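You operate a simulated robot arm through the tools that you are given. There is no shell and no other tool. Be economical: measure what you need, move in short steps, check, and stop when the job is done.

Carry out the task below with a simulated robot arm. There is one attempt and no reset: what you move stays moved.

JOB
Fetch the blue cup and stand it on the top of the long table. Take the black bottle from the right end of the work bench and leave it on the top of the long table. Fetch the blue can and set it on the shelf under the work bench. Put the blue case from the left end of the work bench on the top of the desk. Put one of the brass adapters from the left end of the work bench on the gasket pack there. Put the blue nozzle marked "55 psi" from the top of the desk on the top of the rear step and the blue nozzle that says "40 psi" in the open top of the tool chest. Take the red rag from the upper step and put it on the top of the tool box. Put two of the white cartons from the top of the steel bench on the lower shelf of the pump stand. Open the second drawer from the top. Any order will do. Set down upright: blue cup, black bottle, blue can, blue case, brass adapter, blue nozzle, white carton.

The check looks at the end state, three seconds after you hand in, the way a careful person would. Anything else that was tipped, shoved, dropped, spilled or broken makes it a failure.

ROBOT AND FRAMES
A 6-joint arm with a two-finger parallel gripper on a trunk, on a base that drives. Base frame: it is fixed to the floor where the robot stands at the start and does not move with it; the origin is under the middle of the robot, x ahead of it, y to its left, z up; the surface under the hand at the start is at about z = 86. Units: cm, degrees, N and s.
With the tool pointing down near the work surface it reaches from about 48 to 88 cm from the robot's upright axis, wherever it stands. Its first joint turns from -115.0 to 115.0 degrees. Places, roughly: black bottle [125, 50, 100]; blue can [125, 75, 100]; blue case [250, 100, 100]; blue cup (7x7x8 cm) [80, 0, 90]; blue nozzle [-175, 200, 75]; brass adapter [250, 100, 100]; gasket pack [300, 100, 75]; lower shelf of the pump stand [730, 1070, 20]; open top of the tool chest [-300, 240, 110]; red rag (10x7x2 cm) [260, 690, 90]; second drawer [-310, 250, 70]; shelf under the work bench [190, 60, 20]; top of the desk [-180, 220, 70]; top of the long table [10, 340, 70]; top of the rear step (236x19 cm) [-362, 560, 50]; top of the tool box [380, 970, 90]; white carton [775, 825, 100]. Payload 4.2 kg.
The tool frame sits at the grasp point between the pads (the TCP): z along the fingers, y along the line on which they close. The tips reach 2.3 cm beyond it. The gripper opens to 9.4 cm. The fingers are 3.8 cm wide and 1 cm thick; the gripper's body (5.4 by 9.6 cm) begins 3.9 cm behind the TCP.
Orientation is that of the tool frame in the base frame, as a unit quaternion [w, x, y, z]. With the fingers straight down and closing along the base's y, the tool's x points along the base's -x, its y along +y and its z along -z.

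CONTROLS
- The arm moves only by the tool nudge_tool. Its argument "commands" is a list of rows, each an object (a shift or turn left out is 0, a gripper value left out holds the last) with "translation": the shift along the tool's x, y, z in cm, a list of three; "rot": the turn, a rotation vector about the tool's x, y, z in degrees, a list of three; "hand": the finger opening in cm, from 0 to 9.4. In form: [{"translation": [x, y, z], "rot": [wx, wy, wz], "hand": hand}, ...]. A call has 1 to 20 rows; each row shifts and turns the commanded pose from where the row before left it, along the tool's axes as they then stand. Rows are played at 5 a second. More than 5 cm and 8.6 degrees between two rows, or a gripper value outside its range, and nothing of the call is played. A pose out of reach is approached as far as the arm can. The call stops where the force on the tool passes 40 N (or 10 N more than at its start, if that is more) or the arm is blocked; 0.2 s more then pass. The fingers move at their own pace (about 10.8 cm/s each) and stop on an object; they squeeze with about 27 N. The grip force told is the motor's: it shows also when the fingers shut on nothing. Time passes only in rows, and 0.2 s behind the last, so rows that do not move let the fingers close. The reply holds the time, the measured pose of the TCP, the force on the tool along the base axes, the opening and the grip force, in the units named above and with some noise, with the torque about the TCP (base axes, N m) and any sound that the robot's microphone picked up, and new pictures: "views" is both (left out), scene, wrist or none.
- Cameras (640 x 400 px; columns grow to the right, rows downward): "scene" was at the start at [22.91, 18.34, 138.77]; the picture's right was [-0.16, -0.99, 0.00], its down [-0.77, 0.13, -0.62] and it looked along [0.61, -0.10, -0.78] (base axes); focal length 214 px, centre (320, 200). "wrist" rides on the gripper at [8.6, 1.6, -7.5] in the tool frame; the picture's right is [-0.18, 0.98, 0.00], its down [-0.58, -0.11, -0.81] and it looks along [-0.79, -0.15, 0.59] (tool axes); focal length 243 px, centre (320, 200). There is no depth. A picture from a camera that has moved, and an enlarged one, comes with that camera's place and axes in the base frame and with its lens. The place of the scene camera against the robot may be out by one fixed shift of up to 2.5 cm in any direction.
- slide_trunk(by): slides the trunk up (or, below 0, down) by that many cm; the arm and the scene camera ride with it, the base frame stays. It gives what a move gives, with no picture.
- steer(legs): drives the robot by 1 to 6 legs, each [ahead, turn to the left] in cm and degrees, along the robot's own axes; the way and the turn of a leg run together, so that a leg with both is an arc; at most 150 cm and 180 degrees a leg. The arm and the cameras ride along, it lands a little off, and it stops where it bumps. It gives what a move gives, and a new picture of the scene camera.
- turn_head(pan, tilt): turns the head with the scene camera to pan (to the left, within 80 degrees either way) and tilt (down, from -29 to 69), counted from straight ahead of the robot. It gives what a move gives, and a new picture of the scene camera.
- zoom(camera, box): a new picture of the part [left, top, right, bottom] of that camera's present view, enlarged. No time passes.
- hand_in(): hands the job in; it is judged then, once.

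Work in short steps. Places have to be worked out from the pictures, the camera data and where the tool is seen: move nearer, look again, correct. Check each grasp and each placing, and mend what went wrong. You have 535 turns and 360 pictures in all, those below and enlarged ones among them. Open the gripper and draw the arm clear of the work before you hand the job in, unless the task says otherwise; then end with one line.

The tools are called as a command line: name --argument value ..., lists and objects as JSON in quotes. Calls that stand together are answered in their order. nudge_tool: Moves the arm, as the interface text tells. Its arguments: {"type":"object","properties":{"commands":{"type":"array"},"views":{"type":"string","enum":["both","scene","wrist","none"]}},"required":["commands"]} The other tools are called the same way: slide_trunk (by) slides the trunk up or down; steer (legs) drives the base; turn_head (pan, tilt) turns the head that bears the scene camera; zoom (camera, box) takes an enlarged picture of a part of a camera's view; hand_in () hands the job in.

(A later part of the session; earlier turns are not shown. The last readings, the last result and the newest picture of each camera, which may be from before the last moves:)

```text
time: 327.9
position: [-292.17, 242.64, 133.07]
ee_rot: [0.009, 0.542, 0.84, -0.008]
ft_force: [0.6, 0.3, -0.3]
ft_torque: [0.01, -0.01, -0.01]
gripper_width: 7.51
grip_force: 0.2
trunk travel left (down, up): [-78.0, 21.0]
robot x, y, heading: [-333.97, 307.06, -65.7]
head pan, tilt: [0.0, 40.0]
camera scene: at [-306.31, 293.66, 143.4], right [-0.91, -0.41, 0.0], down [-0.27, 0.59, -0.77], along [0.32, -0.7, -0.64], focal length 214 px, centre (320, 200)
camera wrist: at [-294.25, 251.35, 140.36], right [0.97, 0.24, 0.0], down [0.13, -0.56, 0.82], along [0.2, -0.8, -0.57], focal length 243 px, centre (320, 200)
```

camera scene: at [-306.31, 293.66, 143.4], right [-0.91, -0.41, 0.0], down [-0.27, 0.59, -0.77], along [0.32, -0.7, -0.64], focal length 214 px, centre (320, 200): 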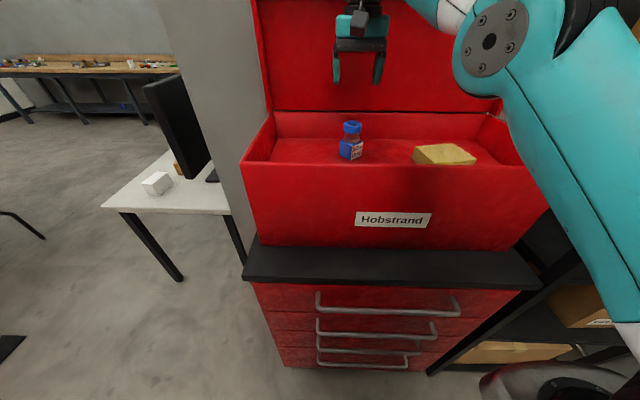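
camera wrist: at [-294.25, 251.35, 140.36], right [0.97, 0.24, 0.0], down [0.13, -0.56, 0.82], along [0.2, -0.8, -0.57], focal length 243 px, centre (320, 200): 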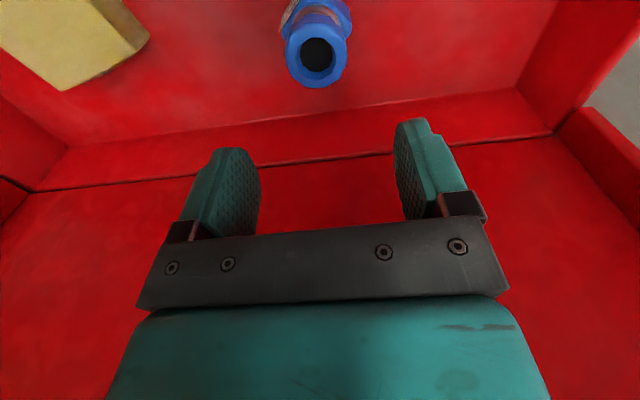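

The 40 psi nozzle stands in the open top. Next is the second drawer: I retract, back off, lower the trunk and look at the drawers from the front.

nudge_tool --commands '[{"translation": [4, -1.5, -1]}, {"translation": [4, -1.5, 0]}, {"translation": [4, -1.5, 0]}, {"translation": [4, -1.5, 0]}, {"translation": [2, -1.5, 0]}]' --views "none"

steer --legs '[[-40, 0]]'

slide_trunk --by -40

turn_head --pan 0 --tilt 25

```text
time: 329.1
position: [-305.25, 254.62, 137.11]
ee_rot: [0.007, 0.542, 0.841, -0.007]
ft_force: [0.4, -0.5, 0.3]
ft_torque: [0.0, 0.02, 0.02]
gripper_width: 7.51
grip_force: 0.1
out of reach, approached as far as the arm can: row 3, 4, 5
trunk travel left (down, up): [-78.0, 21.0]
robot x, y, heading: [-334.35, 307.32, -65.7]
head pan, tilt: [0.0, 40.0]
```

```text
time: 331.6
position: [-321.41, 290.91, 137.02]
ee_rot: [0.006, 0.54, 0.841, -0.007]
ft_force: [0.1, -0.2, 0.0]
ft_torque: [0.01, -0.01, 0.01]
gripper_width: 7.51
grip_force: 0.0
trunk travel left (down, up): [-78.0, 21.0]
robot x, y, heading: [-350.59, 343.11, -65.3]
head pan, tilt: [0.0, 40.0]
camera scene: at [-322.67, 329.83, 143.4], right [-0.91, -0.42, 0.0], down [-0.27, 0.58, -0.77], along [0.32, -0.7, -0.64], focal length 214 px, centre (320, 200)
```

scene: 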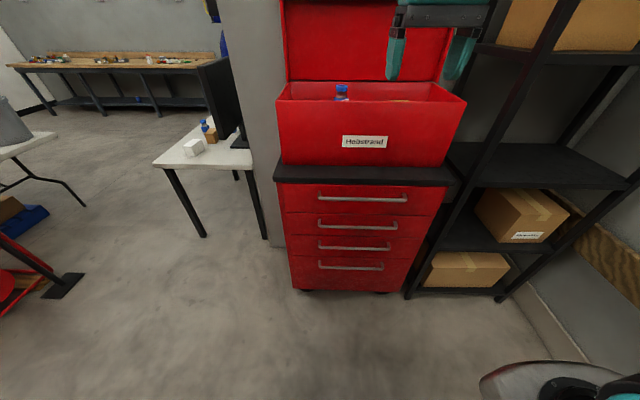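

```text
time: 335.4
position: [-321.5, 290.85, 97.08]
ee_rot: [0.007, 0.541, 0.841, -0.008]
ft_force: [0.0, 0.0, -0.3]
ft_torque: [-0.01, -0.02, -0.02]
gripper_width: 7.51
grip_force: 0.0
trunk travel left (down, up): [-38.0, 61.0]
robot x, y, heading: [-350.79, 342.94, -65.2]
head pan, tilt: [0.0, 40.0]
```

```text
time: 336.2
position: [-321.42, 290.87, 97.06]
ee_rot: [0.008, 0.541, 0.841, -0.007]
ft_force: [-0.4, -0.3, 0.5]
ft_torque: [0.03, -0.01, 0.01]
gripper_width: 7.49
grip_force: 0.0
trunk travel left (down, up): [-38.0, 61.0]
robot x, y, heading: [-350.3, 343.09, -65.1]
head pan, tilt: [0.0, 25.0]
camera scene: at [-322.37, 329.18, 105.73], right [-0.91, -0.42, 0.0], down [-0.18, 0.39, -0.91], along [0.38, -0.82, -0.42], focal length 214 px, centre (320, 200)
```

scene: 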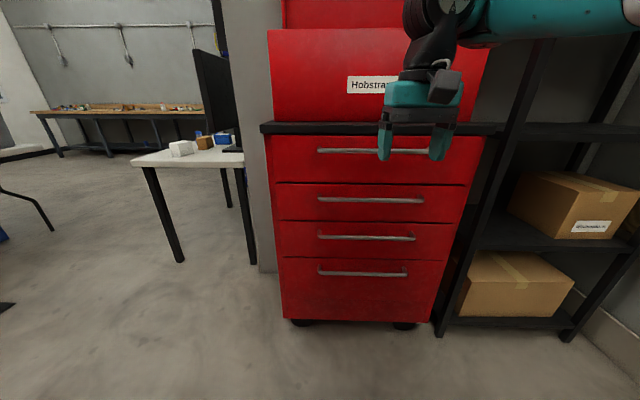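

The handle bars measure about z≈92, 77, 62, 48, about 83 cm ahead, with the second at z≈77. I pitch the tool horizontal and roll it so the fingers close vertically.

nudge_tool --commands '[{"translation": [-4, 0, 0], "hand": 5}, {"translation": [-4, 0, 0]}, {"rot": [0, -8.2, 0]}, {"rot": [0, -8.2, 0]}, {"rot": [0, -8.2, 0]}, {"rot": [0, -8.2, 0]}, {"rot": [0, -8.2, 0]}, {"rot": [0, -8.2, 0]}, {"rot": [0, -8.2, 0]}, {"rot": [0, -8.2, 0]}, {"rot": [0, -8.2, 0]}, {"rot": [0, -8.2, 0]}, {"rot": [0, -8.0, 0]}, {"translation": [0, 0, 0]}]' --views "none"

nudge_tool --commands '[{"rot": [0, 0, 8.2]}, {"rot": [0, 0, 8.2]}, {"rot": [0, 0, 8.2]}, {"rot": [0, 0, 8.2]}, {"rot": [0, 0, 8.2]}, {"rot": [0, 0, 8.2]}, {"rot": [0, 0, 8.2]}, {"rot": [0, 0, 8.2]}, {"rot": [0, 0, 8.2]}, {"rot": [0, 0, 8.2]}, {"rot": [0, 0, 8.0]}, {"translation": [0, 0, 0]}]' --views "both"

```text
time: 339.2
position: [-312.41, 279.09, 107.07]
ee_rot: [0.307, 0.504, 0.782, -0.2]
ft_force: [0.3, 0.0, 0.2]
ft_torque: [-0.03, 0.01, 0.0]
gripper_width: 4.99
grip_force: 0.1
out of reach, approached as far as the arm can: row 3, 4, 5, 6, 7, 8, 9, 10, 11, 12, 13
trunk travel left (down, up): [-38.0, 61.0]
robot x, y, heading: [-350.13, 343.61, -65.6]
head pan, tilt: [0.0, 25.0]
```

```text
time: 341.8
position: [-313.29, 278.13, 108.79]
ee_rot: [0.353, 0.911, 0.199, 0.076]
ft_force: [0.7, 0.4, -0.4]
ft_torque: [0.01, -0.02, 0.0]
gripper_width: 5.0
grip_force: 0.0
out of reach, approached as far as the arm can: row 10, 11
trunk travel left (down, up): [-38.0, 61.0]
robot x, y, heading: [-350.59, 342.95, -65.5]
head pan, tilt: [0.0, 25.0]
camera scene: at [-322.37, 329.18, 105.73], right [-0.91, -0.42, 0.0], down [-0.18, 0.38, -0.91], along [0.38, -0.82, -0.42], focal length 214 px, centre (320, 200)
camera wrist: at [-307.02, 285.39, 115.45], right [0.14, -0.74, 0.66], down [-0.79, 0.33, 0.52], along [-0.6, -0.59, -0.54], focal length 243 px, centre (320, 200)
```

scene: 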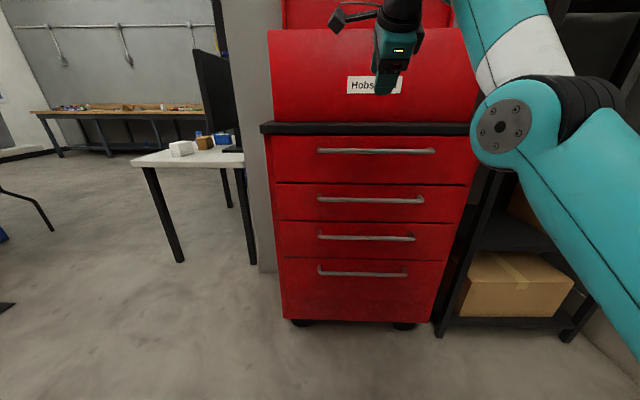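
wrist: 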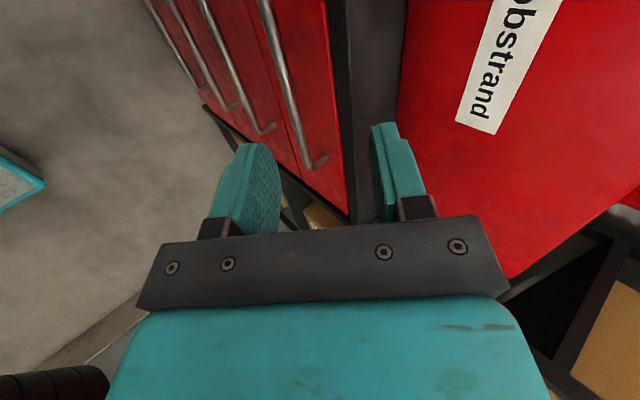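

The pitch stalled at 42° because the arm was too high relative to the trunk. I back off 6 cm, raise the trunk 15, lower the hand, and finish the pitch with tool-x rotation.

steer --legs '[[-6, 0]]'

slide_trunk --by 15

nudge_tool --commands '[{"translation": [0, -3.1, 3.4]}, {"translation": [0, -3.1, 3.4]}, {"translation": [0, -3.1, 3.4]}, {"translation": [0, -3.1, 3.4]}, {"translation": [0, -3.1, 3.4]}, {"translation": [0, -3.1, 3.4]}, {"translation": [0, -3.1, 3.4]}, {"translation": [0, -3.1, 3.4]}, {"translation": [0, -3.1, 3.4]}, {"translation": [0, -3.1, 3.4]}, {"translation": [0, 0, 0]}]' --views "none"

nudge_tool --commands '[{"rot": [-8, 0, 0]}, {"rot": [-8, 0, 0]}, {"rot": [-8, 0, 0]}, {"rot": [-8, 0, 0]}, {"rot": [-8, 0, 0]}, {"rot": [-8, 0, 0]}, {"translation": [0, 0, 0]}]' --views "both"

```text
time: 342.8
position: [-315.98, 283.79, 108.79]
ee_rot: [0.353, 0.911, 0.201, 0.076]
ft_force: [-0.4, -0.7, 0.8]
ft_torque: [0.03, -0.01, -0.01]
gripper_width: 5.01
grip_force: 0.1
trunk travel left (down, up): [-38.0, 61.0]
robot x, y, heading: [-353.13, 348.86, -65.4]
head pan, tilt: [0.0, 25.0]
camera scene: at [-324.93, 334.77, 105.74], right [-0.91, -0.42, 0.0], down [-0.18, 0.38, -0.91], along [0.38, -0.82, -0.42], focal length 214 px, centre (320, 200)
```

scene: 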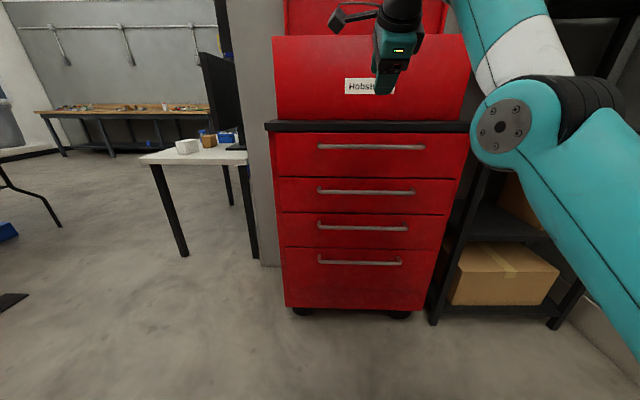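

```text
time: 344.5
position: [-315.87, 283.76, 123.89]
ee_rot: [0.352, 0.911, 0.201, 0.074]
ft_force: [0.7, 0.0, 1.4]
ft_torque: [-0.01, 0.02, 0.01]
gripper_width: 5.01
grip_force: 0.1
trunk travel left (down, up): [-53.0, 46.0]
robot x, y, heading: [-353.06, 348.7, -65.5]
head pan, tilt: [0.0, 25.0]
```

```text
time: 346.9
position: [-315.85, 283.75, 123.8]
ee_rot: [0.352, 0.911, 0.199, 0.076]
ft_force: [-0.1, 0.7, 0.7]
ft_torque: [-0.01, 0.0, -0.02]
gripper_width: 5.01
grip_force: 0.1
out of reach, approached as far as the arm can: row 1, 2, 3, 4, 5, 6, 7, 8, 9, 10
trunk travel left (down, up): [-53.0, 46.0]
robot x, y, heading: [-353.45, 348.89, -65.4]
head pan, tilt: [0.0, 25.0]
```

```text
time: 348.5
position: [-315.81, 283.83, 123.89]
ee_rot: [0.352, 0.911, 0.2, 0.076]
ft_force: [0.4, -0.1, 0.4]
ft_torque: [-0.01, -0.03, 0.02]
gripper_width: 4.99
grip_force: 0.0
out of reach, approached as far as the arm can: row 1, 2, 3, 4, 5, 6
trunk travel left (down, up): [-53.0, 46.0]
robot x, y, heading: [-352.69, 349.29, -65.5]
head pan, tilt: [0.0, 25.0]
camera scene: at [-324.93, 334.77, 120.74], right [-0.91, -0.42, 0.0], down [-0.18, 0.38, -0.91], along [0.38, -0.82, -0.42], focal length 214 px, centre (320, 200)
camera wrist: at [-309.6, 290.99, 130.44], right [0.14, -0.74, 0.66], down [-0.79, 0.32, 0.52], along [-0.6, -0.59, -0.53], focal length 243 px, centre (320, 200)
```

scene: 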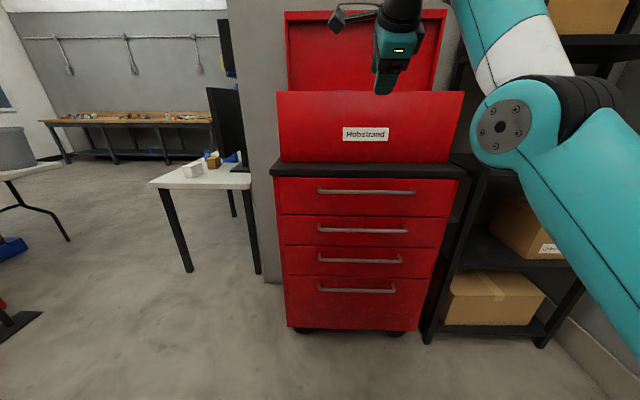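
wrist: 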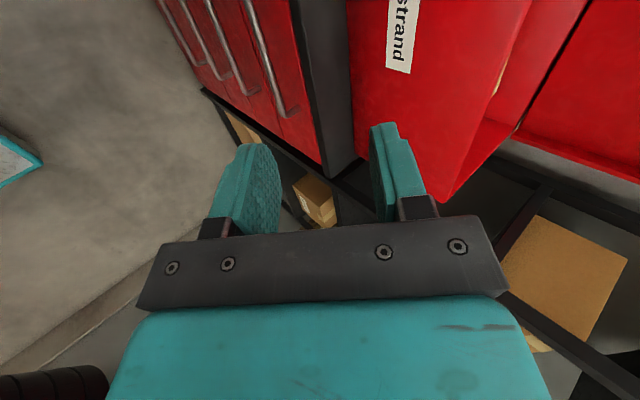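

It's an inner-reach limit: with a horizontal tool the wrist must stay farther out. I back off another 22 cm, extend first, then pitch and lower.

steer --legs '[[-22, 0]]'

nudge_tool --commands '[{"translation": [0, 3.3, 3.0]}, {"translation": [0, 3.3, 3.0]}, {"translation": [0, 3.3, 3.0]}, {"translation": [0, 0, 0]}]' --views "none"

```text
time: 350.2
position: [-324.69, 303.73, 123.79]
ee_rot: [0.352, 0.911, 0.201, 0.076]
ft_force: [-0.3, 0.5, 0.1]
ft_torque: [0.03, 0.03, -0.01]
gripper_width: 5.01
grip_force: 0.1
trunk travel left (down, up): [-53.0, 46.0]
robot x, y, heading: [-362.17, 368.77, -65.2]
head pan, tilt: [0.0, 25.0]
camera scene: at [-333.98, 354.66, 120.74], right [-0.91, -0.42, 0.0], down [-0.18, 0.38, -0.91], along [0.38, -0.82, -0.42], focal length 214 px, centre (320, 200)
```

scene: 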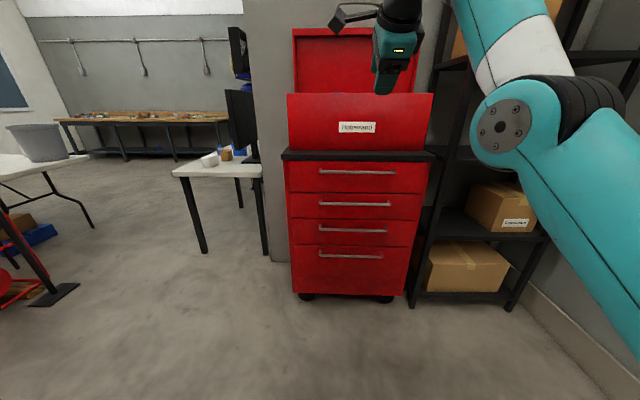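

```text
time: 351.2
position: [-326.99, 300.69, 122.99]
ee_rot: [0.35, 0.911, 0.202, 0.077]
ft_force: [-0.3, 0.9, 0.9]
ft_torque: [0.02, -0.01, -0.01]
gripper_width: 5.0
grip_force: 0.1
out of reach, approached as far as the arm can: row 1, 2, 3
trunk travel left (down, up): [-53.0, 46.0]
robot x, y, heading: [-362.13, 368.19, -65.0]
head pan, tilt: [0.0, 25.0]
```

I test whether the commanded pose has drifted by undoing the last moves stepwise, in free space.

nudge_tool --commands '[{"translation": [0, -3.3, -3.0]}, {"translation": [0, -3.3, -3.0]}, {"translation": [0, -3.3, -3.0]}, {"rot": [8, 0, 0]}, {"rot": [8, 0, 0]}, {"translation": [0, 0, 0]}]' --views "none"

```text
time: 352.6
position: [-327.38, 302.52, 124.57]
ee_rot: [0.222, 0.951, 0.211, 0.047]
ft_force: [0.2, 0.2, 0.3]
ft_torque: [0.0, -0.02, -0.01]
gripper_width: 5.01
grip_force: 0.1
out of reach, approached as far as the arm can: row 1, 2, 3
trunk travel left (down, up): [-53.0, 46.0]
robot x, y, heading: [-361.87, 368.72, -65.3]
head pan, tilt: [0.0, 25.0]
```

The command resets to the reached pose. I return the tool to vertical first, then lower it.

nudge_tool --commands '[{"rot": [8, 0, 0]}, {"rot": [8, 0, 0]}, {"rot": [8, 0, 0]}, {"translation": [0, 0, 4.5]}, {"translation": [0, 0, 4.5]}, {"translation": [0, 0, 4.5]}, {"translation": [0, 0, 4.5]}, {"translation": [0, 0, 0]}]' --views "scene"

```text
time: 354.4
position: [-329.13, 304.11, 105.14]
ee_rot: [-0.008, 0.974, 0.223, 0.03]
ft_force: [-0.6, 0.8, -0.4]
ft_torque: [0.01, -0.02, -0.03]
gripper_width: 5.03
grip_force: 0.0
out of reach, approached as far as the arm can: row 1, 2, 3, 7
trunk travel left (down, up): [-53.0, 46.0]
robot x, y, heading: [-362.3, 368.58, -65.2]
head pan, tilt: [0.0, 25.0]
camera scene: at [-333.98, 354.67, 120.74], right [-0.91, -0.42, 0.0], down [-0.18, 0.38, -0.91], along [0.38, -0.82, -0.42], focal length 214 px, centre (320, 200)
```

scene: 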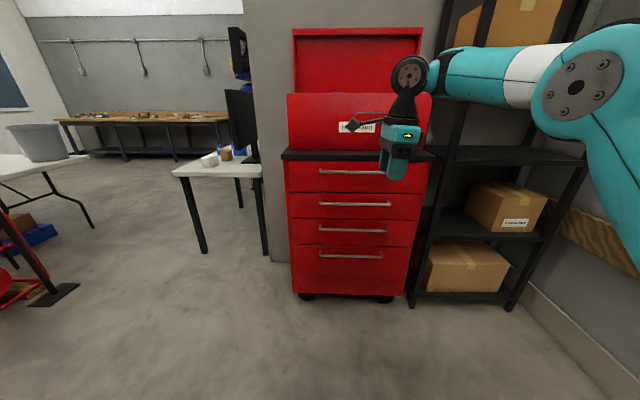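

The arm moves, but with limits when high. I lower to z≈82 and then try pitching again.

nudge_tool --commands '[{"translation": [0, 0, 4.6]}, {"translation": [0, 0, 4.6]}, {"translation": [0, 0, 4.6]}, {"translation": [0, 0, 4.6]}, {"translation": [0, 0, 4.6]}, {"translation": [0, 0, 0]}, {"rot": [-8, 0, 0]}, {"rot": [-8, 0, 0]}, {"rot": [-8, 0, 0]}, {"rot": [-8, 0, 0]}, {"rot": [-8, 0, 0]}, {"rot": [-8, 0, 0]}, {"translation": [0, 0, 0]}]' --views "scene"

```text
time: 357.2
position: [-330.05, 290.6, 86.74]
ee_rot: [0.078, 0.973, 0.216, 0.018]
ft_force: [0.7, -0.1, 0.2]
ft_torque: [-0.02, -0.04, 0.01]
gripper_width: 5.0
grip_force: 0.0
out of reach, approached as far as the arm can: row 1, 2, 3, 4, 5, 7, 8, 9, 10, 11, 12
trunk travel left (down, up): [-53.0, 46.0]
robot x, y, heading: [-361.99, 368.45, -65.4]
head pan, tilt: [0.0, 25.0]
camera scene: at [-333.98, 354.66, 120.74], right [-0.91, -0.42, 0.0], down [-0.18, 0.38, -0.91], along [0.38, -0.82, -0.42], focal length 214 px, centre (320, 200)
```

scene: 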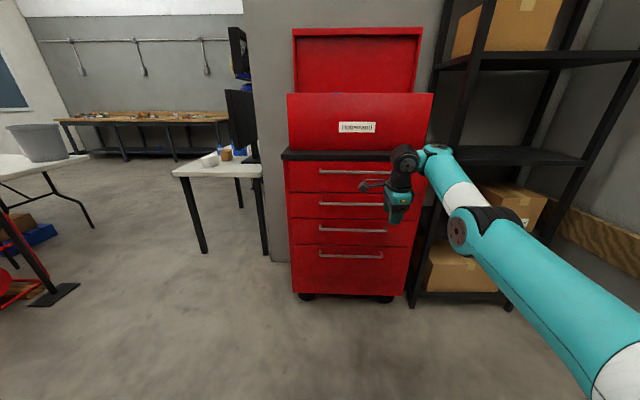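

The rolled direction seems pinned at a joint limit. I roll back 90° and check it becomes freely reachable.

nudge_tool --commands '[{"rot": [0, 0, -8.2]}, {"rot": [0, 0, -8.2]}, {"rot": [0, 0, -8.2]}, {"rot": [0, 0, -8.2]}, {"rot": [0, 0, -8.2]}, {"rot": [0, 0, -8.2]}, {"rot": [0, 0, -8.2]}, {"rot": [0, 0, -8.2]}, {"rot": [0, 0, -8.2]}, {"rot": [0, 0, -8.2]}, {"rot": [0, 0, -8]}, {"translation": [0, 0, 0]}]' --views "none"

nudge_tool --commands '[{"rot": [0, -8, 0]}, {"rot": [0, -8, 0]}, {"translation": [0, 0, 0]}]' --views "none"

```text
time: 359.8
position: [-329.82, 290.51, 86.71]
ee_rot: [0.067, 0.535, 0.841, -0.042]
ft_force: [-0.5, -0.8, 0.7]
ft_torque: [-0.01, 0.01, -0.03]
gripper_width: 5.0
grip_force: 0.1
trunk travel left (down, up): [-53.0, 46.0]
robot x, y, heading: [-362.07, 368.18, -65.0]
head pan, tilt: [0.0, 25.0]
```

```text
time: 360.6
position: [-330.0, 290.59, 86.67]
ee_rot: [0.066, 0.536, 0.84, -0.043]
ft_force: [0.2, 0.0, 0.7]
ft_torque: [-0.01, 0.0, 0.0]
gripper_width: 4.98
grip_force: 0.0
out of reach, approached as far as the arm can: row 1, 2
trunk travel left (down, up): [-53.0, 46.0]
robot x, y, heading: [-362.27, 368.49, -65.2]
head pan, tilt: [0.0, 25.0]
```

The arm appears nearly straight, at its outer limit rather than inner. I retract to a comfortable radius and retry.

nudge_tool --commands '[{"translation": [4, 0, 0.5]}, {"translation": [4, 0, 0.5]}, {"translation": [4, 0, 0.5]}, {"translation": [4, 0, 0.5]}, {"translation": [0, 0, 0]}]' --views "scene"

```text
time: 361.8
position: [-329.91, 290.56, 86.65]
ee_rot: [0.067, 0.536, 0.84, -0.043]
ft_force: [-0.1, -0.8, -0.2]
ft_torque: [-0.01, 0.0, -0.03]
gripper_width: 5.01
grip_force: 0.0
out of reach, approached as far as the arm can: row 1, 2, 3, 4
trunk travel left (down, up): [-53.0, 46.0]
robot x, y, heading: [-362.11, 368.8, -65.2]
head pan, tilt: [0.0, 25.0]
camera scene: at [-333.98, 354.66, 120.74], right [-0.91, -0.42, 0.0], down [-0.18, 0.38, -0.91], along [0.38, -0.82, -0.42], focal length 214 px, centre (320, 200)
```

scene: 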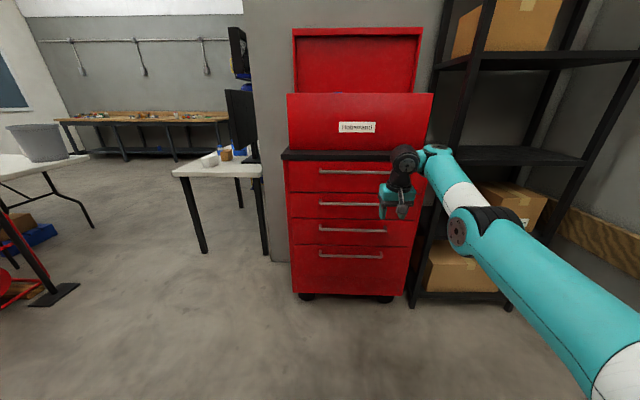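

The elbow seems slightly past straight, pinned at its limit. I push outward to straighten it fully, then retract.

nudge_tool --commands '[{"translation": [-5, 0, 0]}, {"translation": [-5, 0, 0]}, {"translation": [-5, 0, 0]}, {"translation": [0, 0, 0]}, {"translation": [4.5, 0, 1]}, {"translation": [4.5, 0, 1]}, {"translation": [4.5, 0, 1]}, {"translation": [4.5, 0, 1]}, {"translation": [0, 0, 0]}]' --views "scene"

```text
time: 363.8
position: [-330.16, 290.55, 86.14]
ee_rot: [0.063, 0.536, 0.841, -0.04]
ft_force: [-0.3, 0.4, 0.9]
ft_torque: [-0.01, 0.01, -0.01]
gripper_width: 5.02
grip_force: 0.0
out of reach, approached as far as the arm can: row 2, 3, 6, 7, 8
trunk travel left (down, up): [-53.0, 46.0]
robot x, y, heading: [-362.24, 368.73, -65.1]
head pan, tilt: [0.0, 25.0]
camera scene: at [-333.98, 354.65, 120.74], right [-0.91, -0.42, 0.0], down [-0.18, 0.38, -0.91], along [0.38, -0.82, -0.42], focal length 214 px, centre (320, 200)
```

scene: 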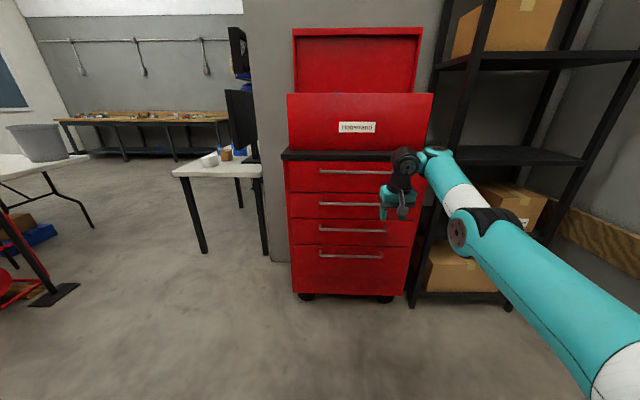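

I repeat with different outward pushes to get the elbow across straight.

nudge_tool --commands '[{"translation": [-4, 0, -3]}, {"translation": [-4, 0, -3]}, {"translation": [-4, 0, -3]}, {"translation": [-4, 0, -3]}, {"translation": [0, 0, 4.5]}, {"translation": [2, 0, 4.5]}, {"translation": [4.5, 0, 2]}, {"translation": [4.5, 0, 2]}, {"translation": [4.5, 0, 1]}, {"translation": [4.5, 0, 0]}, {"translation": [0, 0, 0]}]' --views "none"

nudge_tool --commands '[{"translation": [-4.9, 0, 0]}, {"translation": [-4.9, 0, 0]}, {"translation": [-4.9, 0, 0]}, {"translation": [-4.9, 0, 0]}, {"translation": [-4.9, 0, 0]}, {"translation": [-4.9, 0, 0]}, {"translation": [0, 0, 4.9]}, {"translation": [0, 0, 4.9]}, {"translation": [0, 0, 4.9]}, {"translation": [4.5, 0, 1]}, {"translation": [4.5, 0, 1]}, {"translation": [4.5, 0, 1]}, {"translation": [4.5, 0, 1]}, {"translation": [0, 0, 0]}]' --views "none"

```text
time: 366.2
position: [-329.96, 290.7, 86.25]
ee_rot: [0.064, 0.535, 0.841, -0.041]
ft_force: [0.7, 0.5, 0.6]
ft_torque: [-0.01, -0.03, -0.03]
gripper_width: 5.01
grip_force: 0.1
out of reach, approached as far as the arm can: row 2, 3, 4, 7, 8, 9, 10
trunk travel left (down, up): [-53.0, 46.0]
robot x, y, heading: [-362.17, 368.48, -65.1]
head pan, tilt: [0.0, 25.0]
```

```text
time: 369.2
position: [-334.0, 299.92, 66.73]
ee_rot: [0.066, 0.536, 0.841, -0.042]
ft_force: [0.6, 0.2, 0.2]
ft_torque: [0.01, -0.01, -0.01]
gripper_width: 5.0
grip_force: 0.0
out of reach, approached as far as the arm can: row 2, 3, 4, 5, 6, 9, 10
trunk travel left (down, up): [-53.0, 46.0]
robot x, y, heading: [-362.15, 368.03, -65.3]
head pan, tilt: [0.0, 25.0]
```

That last try retracted freely (74 cm at z=67). I test further retraction and take a picture.

nudge_tool --commands '[{"translation": [4.5, 0, -3]}, {"translation": [4.5, 0, -3]}, {"translation": [2, 0, -3]}, {"translation": [0, 0, 0]}]' --views "scene"

```text
refused: row 1 steps farther than a row can; nothing moved
```

nudge_tool --commands '[{"translation": [4, 0, -2.5]}, {"translation": [4, 0, -2.5]}, {"translation": [2, 0, -3]}, {"translation": [0, 0, 0]}]' --views "scene"

```text
time: 370.2
position: [-338.89, 309.85, 73.1]
ee_rot: [0.067, 0.536, 0.841, -0.043]
ft_force: [-0.2, 1.2, 0.7]
ft_torque: [-0.02, -0.02, 0.01]
gripper_width: 5.02
grip_force: 0.1
trunk travel left (down, up): [-53.0, 46.0]
robot x, y, heading: [-362.08, 368.45, -65.2]
head pan, tilt: [0.0, 25.0]
camera scene: at [-333.97, 354.65, 120.73], right [-0.91, -0.42, 0.0], down [-0.18, 0.38, -0.91], along [0.38, -0.82, -0.42], focal length 214 px, centre (320, 200)
```

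scene: 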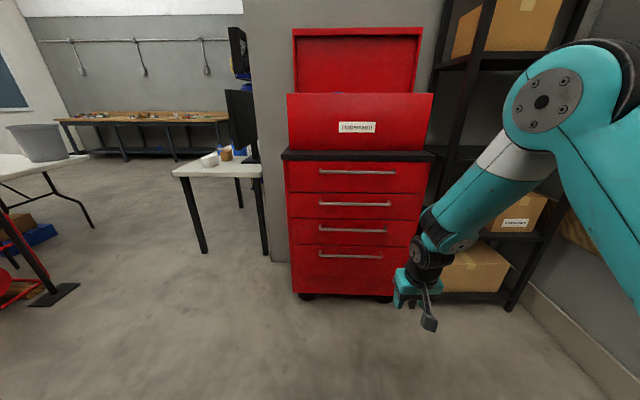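

Elbow-up is restored. Now I extend 10 cm and pitch to horizontal at this comfortable height.

nudge_tool --commands '[{"translation": [-4, 0, 0]}, {"translation": [-4, 0, 0]}, {"rot": [0, -8.1, 0]}, {"rot": [0, -8.1, 0]}, {"rot": [0, -8.1, 0]}, {"rot": [0, -8.1, 0]}, {"rot": [0, -8.1, 0]}, {"rot": [0, -8.1, 0]}, {"rot": [0, -8.1, 0]}, {"rot": [0, -8.1, 0]}, {"rot": [0, -8.1, 0]}, {"rot": [0, -8.1, 0]}, {"translation": [0, 0, 0]}]' --views "scene"

```text
time: 373.0
position: [-330.6, 295.21, 76.23]
ee_rot: [0.596, 0.38, 0.596, -0.38]
ft_force: [0.0, -0.8, 0.0]
ft_torque: [0.04, 0.01, 0.0]
gripper_width: 5.01
grip_force: 0.0
out of reach, approached as far as the arm can: row 11, 12
trunk travel left (down, up): [-53.0, 46.0]
robot x, y, heading: [-362.44, 368.72, -65.2]
head pan, tilt: [0.0, 25.0]
camera scene: at [-333.98, 354.67, 120.74], right [-0.91, -0.42, 0.0], down [-0.18, 0.38, -0.91], along [0.38, -0.82, -0.42], focal length 214 px, centre (320, 200)
```

scene: 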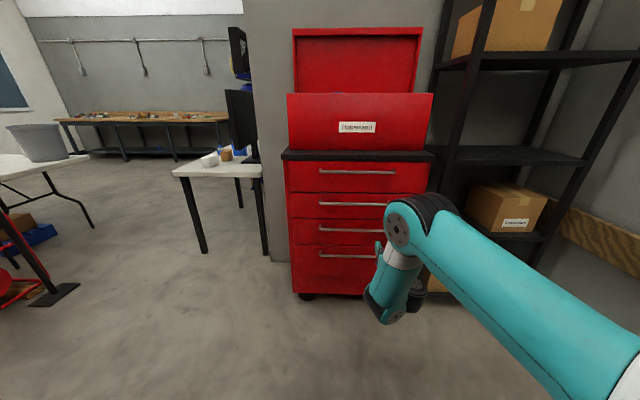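

The tool is horizontal now, pointing at the chest. I roll 90° the other way so the fingers close vertically.

nudge_tool --commands '[{"rot": [0, 0, -8.2]}, {"rot": [0, 0, -8.2]}, {"rot": [0, 0, -8.2]}, {"rot": [0, 0, -8.2]}, {"rot": [0, 0, -8.2]}, {"rot": [0, 0, -8.2]}, {"rot": [0, 0, -8.2]}, {"rot": [0, 0, -8.2]}, {"rot": [0, 0, -8.2]}, {"rot": [0, 0, -8.2]}, {"rot": [0, 0, -8.0]}, {"translation": [0, 0, 0]}]' --views "both"

```text
time: 375.6
position: [-330.61, 295.2, 76.2]
ee_rot: [0.152, -0.153, 0.691, -0.69]
ft_force: [-0.7, 0.6, 1.0]
ft_torque: [0.02, 0.0, -0.01]
gripper_width: 4.96
grip_force: 0.1
trunk travel left (down, up): [-53.0, 46.0]
robot x, y, heading: [-362.4, 368.73, -65.0]
head pan, tilt: [0.0, 25.0]
camera scene: at [-333.97, 354.66, 120.73], right [-0.91, -0.42, 0.0], down [-0.18, 0.38, -0.91], along [0.38, -0.82, -0.42], focal length 214 px, centre (320, 200)
camera wrist: at [-341.62, 298.38, 74.66], right [0.16, 0.08, -0.98], down [0.19, 0.98, 0.11], along [0.97, -0.2, 0.15], focal length 243 px, centre (320, 200)
```

scene: 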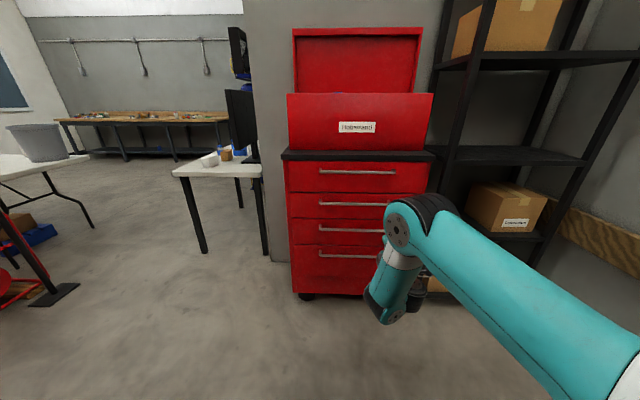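
wrist: 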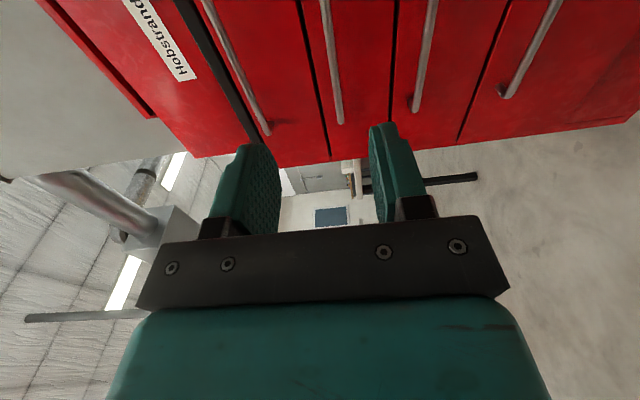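

The second handle's bar computes to z≈76, level with the TCP. I drive 24 cm forward and re-check.

steer --legs '[[24, 0]]'

nudge_tool --commands '[{"translation": [0, 0, 0]}]' --views "wrist"

```text
time: 377.4
position: [-320.34, 272.76, 76.24]
ee_rot: [0.153, -0.152, 0.691, -0.69]
ft_force: [0.0, 1.0, -0.2]
ft_torque: [0.01, -0.03, -0.02]
gripper_width: 5.0
grip_force: 0.0
trunk travel left (down, up): [-53.0, 46.0]
robot x, y, heading: [-351.84, 346.41, -65.5]
head pan, tilt: [0.0, 25.0]
camera scene: at [-323.72, 332.32, 120.73], right [-0.91, -0.42, 0.0], down [-0.18, 0.38, -0.91], along [0.38, -0.82, -0.42], focal length 214 px, centre (320, 200)
```

scene: 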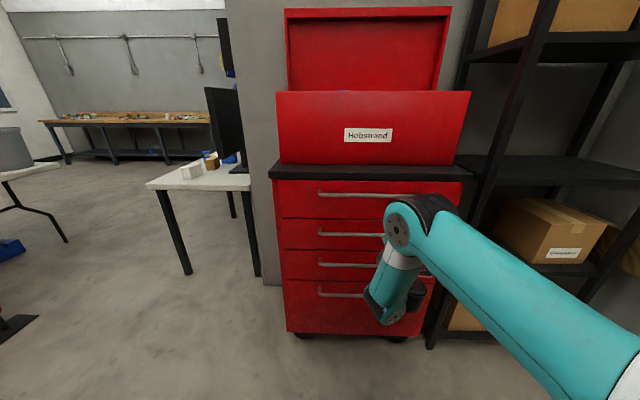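

```text
time: 377.8
position: [-320.37, 272.87, 76.34]
ee_rot: [0.153, -0.152, 0.691, -0.69]
ft_force: [0.4, -0.3, -0.1]
ft_torque: [-0.01, 0.0, -0.01]
gripper_width: 5.0
grip_force: 0.0
trunk travel left (down, up): [-53.0, 46.0]
robot x, y, heading: [-352.03, 346.51, -65.3]
head pan, tilt: [0.0, 25.0]
camera wrist: at [-331.41, 276.06, 74.66], right [0.17, 0.08, -0.98], down [0.19, 0.98, 0.11], along [0.97, -0.2, 0.15], focal length 243 px, centre (320, 200)
```

wrist: 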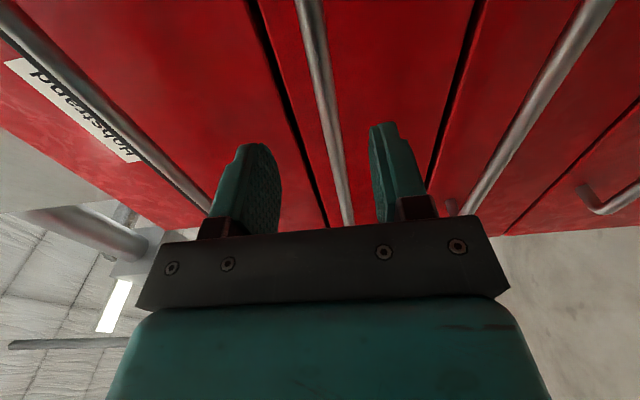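

Triangulation puts the bar about 8.7 cm ahead of the TCP at matching height. I drive 7.5 cm and look.

steer --legs '[[7.5, 0]]'

nudge_tool --commands '[{"translation": [0, 0, 0]}]' --views "wrist"

```text
time: 378.9
position: [-317.25, 265.82, 76.15]
ee_rot: [0.152, -0.153, 0.691, -0.69]
ft_force: [-0.5, -0.1, -0.1]
ft_torque: [0.06, -0.02, -0.04]
gripper_width: 4.99
grip_force: 0.0
trunk travel left (down, up): [-53.0, 46.0]
robot x, y, heading: [-349.19, 339.29, -65.1]
head pan, tilt: [0.0, 25.0]
camera scene: at [-320.57, 325.41, 120.73], right [-0.91, -0.42, 0.0], down [-0.18, 0.38, -0.91], along [0.38, -0.82, -0.42], focal length 214 px, centre (320, 200)
```

scene: 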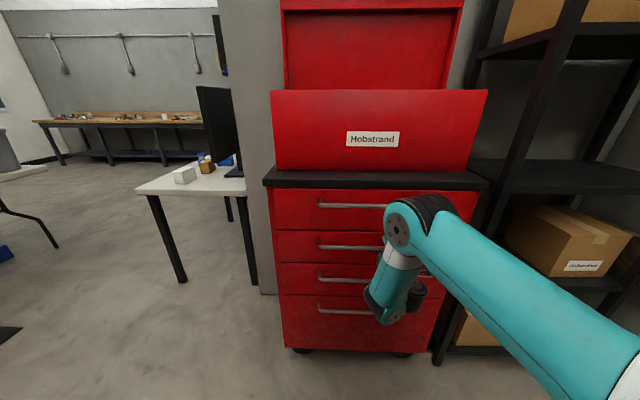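

```text
time: 379.2
position: [-317.39, 265.95, 76.28]
ee_rot: [0.152, -0.152, 0.691, -0.69]
ft_force: [-0.1, 0.5, 0.2]
ft_torque: [-0.01, 0.01, 0.0]
gripper_width: 4.99
grip_force: 0.1
trunk travel left (down, up): [-53.0, 46.0]
robot x, y, heading: [-348.93, 339.42, -65.4]
head pan, tilt: [0.0, 25.0]
camera wrist: at [-328.32, 269.15, 74.66], right [0.17, 0.08, -0.98], down [0.19, 0.98, 0.11], along [0.97, -0.2, 0.15], focal length 243 px, centre (320, 200)
```

wrist: 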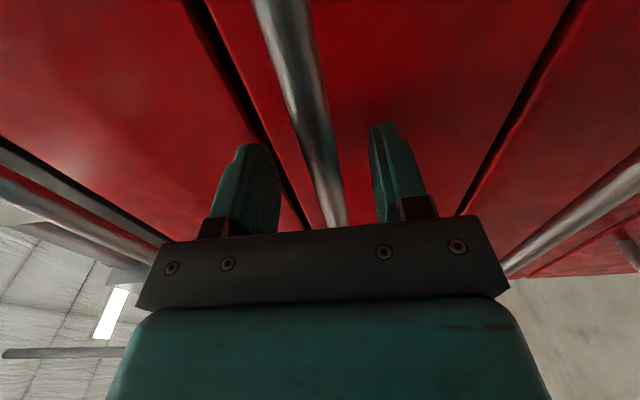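

The bar runs between the fingers. I close the gripper.

nudge_tool --commands '[{"hand": 0}, {"hand": 0}, {"hand": 0}, {"hand": 0}, {"translation": [0, 0, 0]}]' --views "wrist"

```text
time: 380.4
position: [-317.37, 266.0, 75.82]
ee_rot: [0.152, -0.153, 0.693, -0.688]
ft_force: [1.5, 3.1, -37.7]
ft_torque: [0.01, 0.11, 0.27]
gripper_width: 1.35
grip_force: 44.7
trunk travel left (down, up): [-53.0, 46.0]
robot x, y, heading: [-348.62, 339.6, -65.4]
head pan, tilt: [0.0, 25.0]
camera wrist: at [-328.33, 269.15, 74.35], right [0.16, 0.08, -0.98], down [0.19, 0.98, 0.11], along [0.97, -0.2, 0.15], focal length 243 px, centre (320, 200)
```

wrist: 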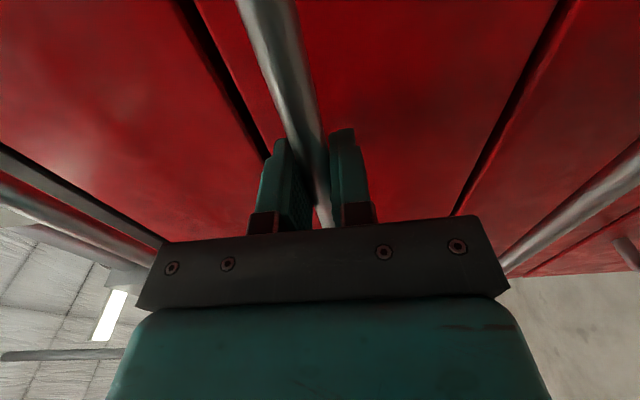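

The bar is gripped. I relieve the vertical load by lowering 0.4 cm, then pull by driving backward.

nudge_tool --commands '[{"translation": [0, 0.2, 0]}, {"translation": [0, 0.2, 0]}, {"translation": [0, 0, 0]}]' --views "none"

steer --legs '[[-12, 0]]'

```text
time: 381.2
position: [-317.33, 266.03, 75.83]
ee_rot: [0.151, -0.154, 0.691, -0.69]
ft_force: [-3.6, 19.7, -15.7]
ft_torque: [0.12, -0.19, -0.31]
gripper_width: 1.34
grip_force: 44.9
trunk travel left (down, up): [-53.0, 46.0]
robot x, y, heading: [-348.94, 339.45, -65.4]
head pan, tilt: [0.0, 25.0]
```

```text
time: 382.5
position: [-322.13, 277.36, 75.86]
ee_rot: [-0.155, 0.155, -0.69, 0.69]
ft_force: [17.4, 5.6, -7.6]
ft_torque: [0.07, -0.1, -0.15]
gripper_width: 1.35
grip_force: 45.1
trunk travel left (down, up): [-53.0, 46.0]
robot x, y, heading: [-353.81, 350.74, -64.9]
head pan, tilt: [0.0, 25.0]
camera scene: at [-325.66, 336.86, 120.72], right [-0.91, -0.42, 0.0], down [-0.18, 0.38, -0.91], along [0.38, -0.82, -0.42], focal length 214 px, centre (320, 200)
```

scene: 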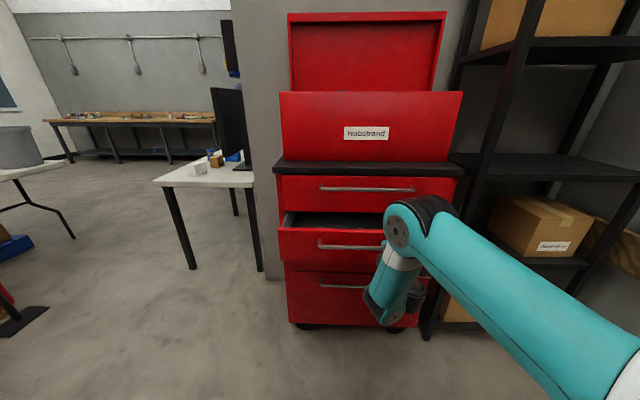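

The second drawer slides open. I pull another 15 cm.

steer --legs '[[-15, 0]]'

```text
time: 383.9
position: [-328.61, 291.23, 75.95]
ee_rot: [-0.158, 0.157, -0.689, 0.689]
ft_force: [28.9, 13.1, -7.0]
ft_torque: [0.07, -0.16, 0.77]
gripper_width: 1.36
grip_force: 45.1
trunk travel left (down, up): [-53.0, 46.0]
robot x, y, heading: [-360.16, 364.48, -65.5]
head pan, tilt: [0.0, 25.0]
camera scene: at [-332.09, 350.67, 120.71], right [-0.91, -0.42, 0.0], down [-0.18, 0.38, -0.91], along [0.38, -0.82, -0.42], focal length 214 px, centre (320, 200)
```

scene: 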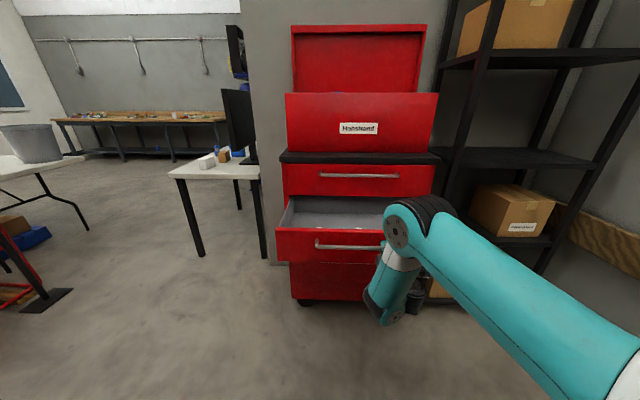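

The drawer is open about 27 cm. I release and back straight off.

nudge_tool --commands '[{"hand": 3}, {"hand": 5}, {"hand": 5}, {"translation": [0, 0, 0]}]' --views "wrist"

steer --legs '[[-25, 0]]'

```text
time: 384.9
position: [-328.56, 291.21, 75.9]
ee_rot: [-0.157, 0.156, -0.689, 0.69]
ft_force: [-0.3, -1.0, -0.7]
ft_torque: [0.0, 0.0, 0.02]
gripper_width: 5.03
grip_force: 0.1
trunk travel left (down, up): [-53.0, 46.0]
robot x, y, heading: [-360.22, 365.1, -65.0]
head pan, tilt: [0.0, 25.0]
camera wrist: at [-339.63, 294.39, 74.32], right [0.17, 0.08, -0.98], down [0.18, 0.98, 0.11], along [0.97, -0.19, 0.15], focal length 243 px, centre (320, 200)
```

wrist: 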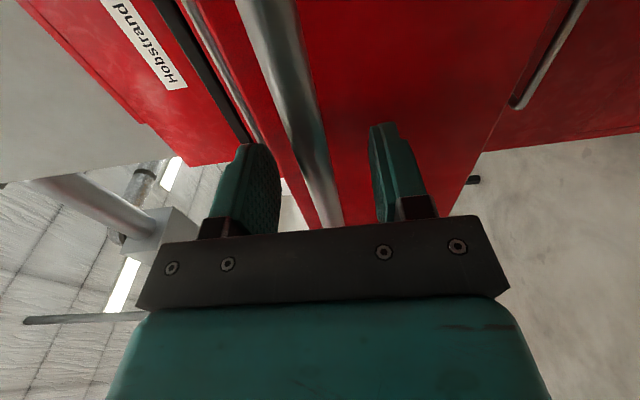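

```text
time: 386.7
position: [-338.84, 314.18, 75.95]
ee_rot: [-0.157, 0.158, -0.689, 0.69]
ft_force: [0.4, 0.4, -0.3]
ft_torque: [-0.01, -0.03, 0.02]
gripper_width: 4.99
grip_force: 0.0
trunk travel left (down, up): [-53.0, 46.0]
robot x, y, heading: [-370.9, 387.45, -65.0]
head pan, tilt: [0.0, 25.0]
camera scene: at [-342.69, 373.56, 120.74], right [-0.91, -0.42, 0.0], down [-0.18, 0.38, -0.91], along [0.38, -0.82, -0.42], focal length 214 px, centre (320, 200)
```

scene: 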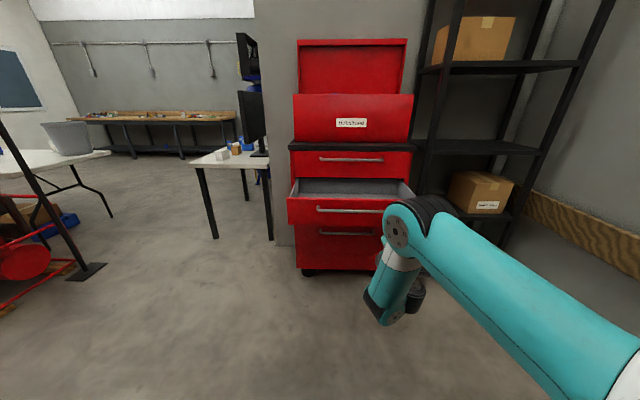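

The drawer is open. I return the tool to pointing straight down: roll back +90°, then pitch +90°.

nudge_tool --commands '[{"rot": [0, 0, 8.2]}, {"rot": [0, 0, 8.2]}, {"rot": [0, 0, 8.2]}, {"rot": [0, 0, 8.2]}, {"rot": [0, 0, 8.2]}, {"rot": [0, 0, 8.2]}, {"rot": [0, 0, 8.2]}, {"rot": [0, 0, 8.2]}, {"rot": [0, 0, 8.2]}, {"rot": [0, 0, 8.2]}, {"rot": [0, 0, 8.0]}, {"translation": [0, 0, 0]}]' --views "none"

nudge_tool --commands '[{"rot": [0, 8.2, 0]}, {"rot": [0, 8.2, 0]}, {"rot": [0, 8.2, 0]}, {"rot": [0, 8.2, 0]}, {"rot": [0, 8.2, 0]}, {"rot": [0, 8.2, 0]}, {"rot": [0, 8.2, 0]}, {"rot": [0, 8.2, 0]}, {"rot": [0, 8.2, 0]}, {"rot": [0, 8.2, 0]}, {"rot": [0, 8.0, 0]}, {"translation": [4.5, 0, -1]}, {"translation": [4.5, 0, -1]}, {"translation": [4.5, 0, -1]}, {"translation": [4.5, 0, -1]}, {"translation": [0, 0, 0]}]' --views "scene"

```text
time: 389.3
position: [-338.95, 314.28, 75.94]
ee_rot: [0.599, 0.377, 0.598, -0.375]
ft_force: [0.3, -0.2, -0.2]
ft_torque: [-0.02, 0.02, 0.01]
gripper_width: 4.99
grip_force: 0.1
trunk travel left (down, up): [-53.0, 46.0]
robot x, y, heading: [-370.97, 387.46, -65.1]
head pan, tilt: [0.0, 25.0]
```

```text
time: 392.7
position: [-346.67, 330.2, 79.69]
ee_rot: [0.0, 0.532, 0.847, 0.0]
ft_force: [-0.1, 0.3, 0.0]
ft_torque: [0.01, -0.01, 0.01]
gripper_width: 4.98
grip_force: 0.0
trunk travel left (down, up): [-53.0, 46.0]
robot x, y, heading: [-370.94, 387.15, -65.1]
head pan, tilt: [0.0, 25.0]
camera scene: at [-342.69, 373.56, 120.73], right [-0.91, -0.42, 0.0], down [-0.18, 0.38, -0.91], along [0.38, -0.82, -0.42], focal length 214 px, centre (320, 200)
```

scene: 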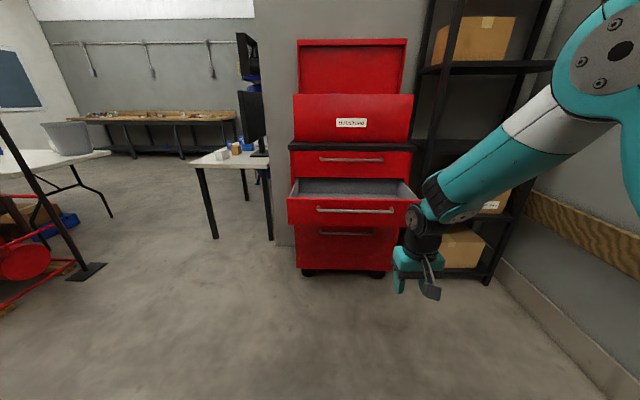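

Tool restored. I raise the trunk and drive back toward the gap for the 55 psi nozzle on the desk.

slide_trunk --by 30

turn_head --pan 0 --tilt 40

steer --legs '[[0, 58], [150, 0], [10, 0], [0, -43.2]]'

```text
time: 395.7
position: [-346.69, 330.26, 109.56]
ee_rot: [0.001, 0.532, 0.847, 0.0]
ft_force: [-0.6, 0.6, 0.1]
ft_torque: [-0.03, 0.01, -0.02]
gripper_width: 4.97
grip_force: 0.1
trunk travel left (down, up): [-83.0, 16.0]
robot x, y, heading: [-370.77, 387.32, -65.2]
head pan, tilt: [0.0, 25.0]
```

```text
time: 396.5
position: [-346.63, 330.17, 109.64]
ee_rot: [0.0, 0.531, 0.847, 0.0]
ft_force: [0.8, 0.1, -0.3]
ft_torque: [0.0, 0.03, 0.02]
gripper_width: 4.98
grip_force: 0.2
trunk travel left (down, up): [-83.0, 16.0]
robot x, y, heading: [-370.93, 387.79, -64.9]
head pan, tilt: [0.0, 40.0]
camera scene: at [-342.99, 374.21, 148.41], right [-0.91, -0.42, 0.0], down [-0.27, 0.58, -0.77], along [0.32, -0.7, -0.64], focal length 214 px, centre (320, 200)
```

scene: 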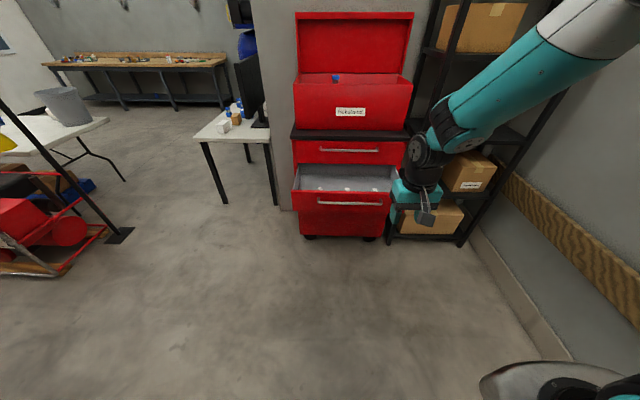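

```text
time: 409.1
position: [-175.83, 323.0, 109.52]
ee_rot: [0.001, 0.408, 0.913, 0.0]
ft_force: [-0.6, 0.4, 0.5]
ft_torque: [0.0, 0.0, 0.01]
gripper_width: 5.04
grip_force: 0.0
trunk travel left (down, up): [-83.0, 16.0]
robot x, y, heading: [-214.87, 371.5, -49.1]
head pan, tilt: [0.0, 40.0]
camera scene: at [-184.43, 366.2, 148.4], right [-0.76, -0.66, 0.0], down [-0.42, 0.49, -0.77], along [0.5, -0.58, -0.64], focal length 214 px, centre (320, 200)
```

scene: 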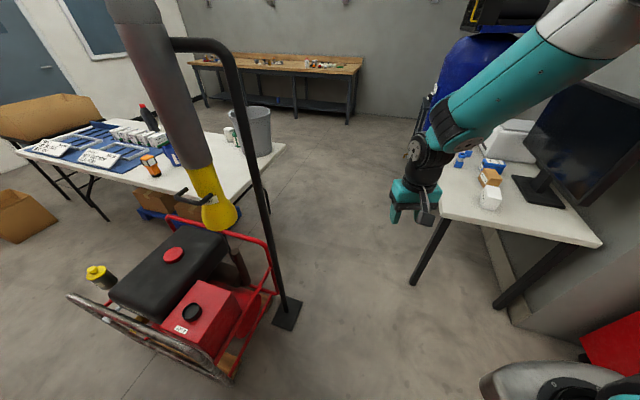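

The gap is centred ahead. I drive through and turn to face the desk.

steer --legs '[[150, 0], [28, 0], [0, -107.4], [12, 0]]'

```text
time: 423.6
position: [-160.08, 208.54, 109.64]
ee_rot: [0.001, 0.974, 0.228, 0.0]
ft_force: [0.9, 0.4, 0.5]
ft_torque: [0.0, -0.02, 0.03]
gripper_width: 5.01
grip_force: 0.1
trunk travel left (down, up): [-83.0, 16.0]
robot x, y, heading: [-102.96, 233.63, -154.9]
head pan, tilt: [0.0, 40.0]
camera scene: at [-116.03, 205.53, 148.41], right [-0.42, 0.91, 0.0], down [0.58, 0.27, -0.77], along [-0.69, -0.33, -0.64], focal length 214 px, centre (320, 200)
```

scene: 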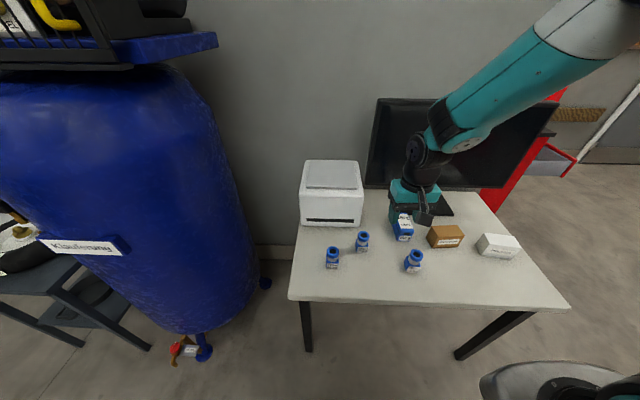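

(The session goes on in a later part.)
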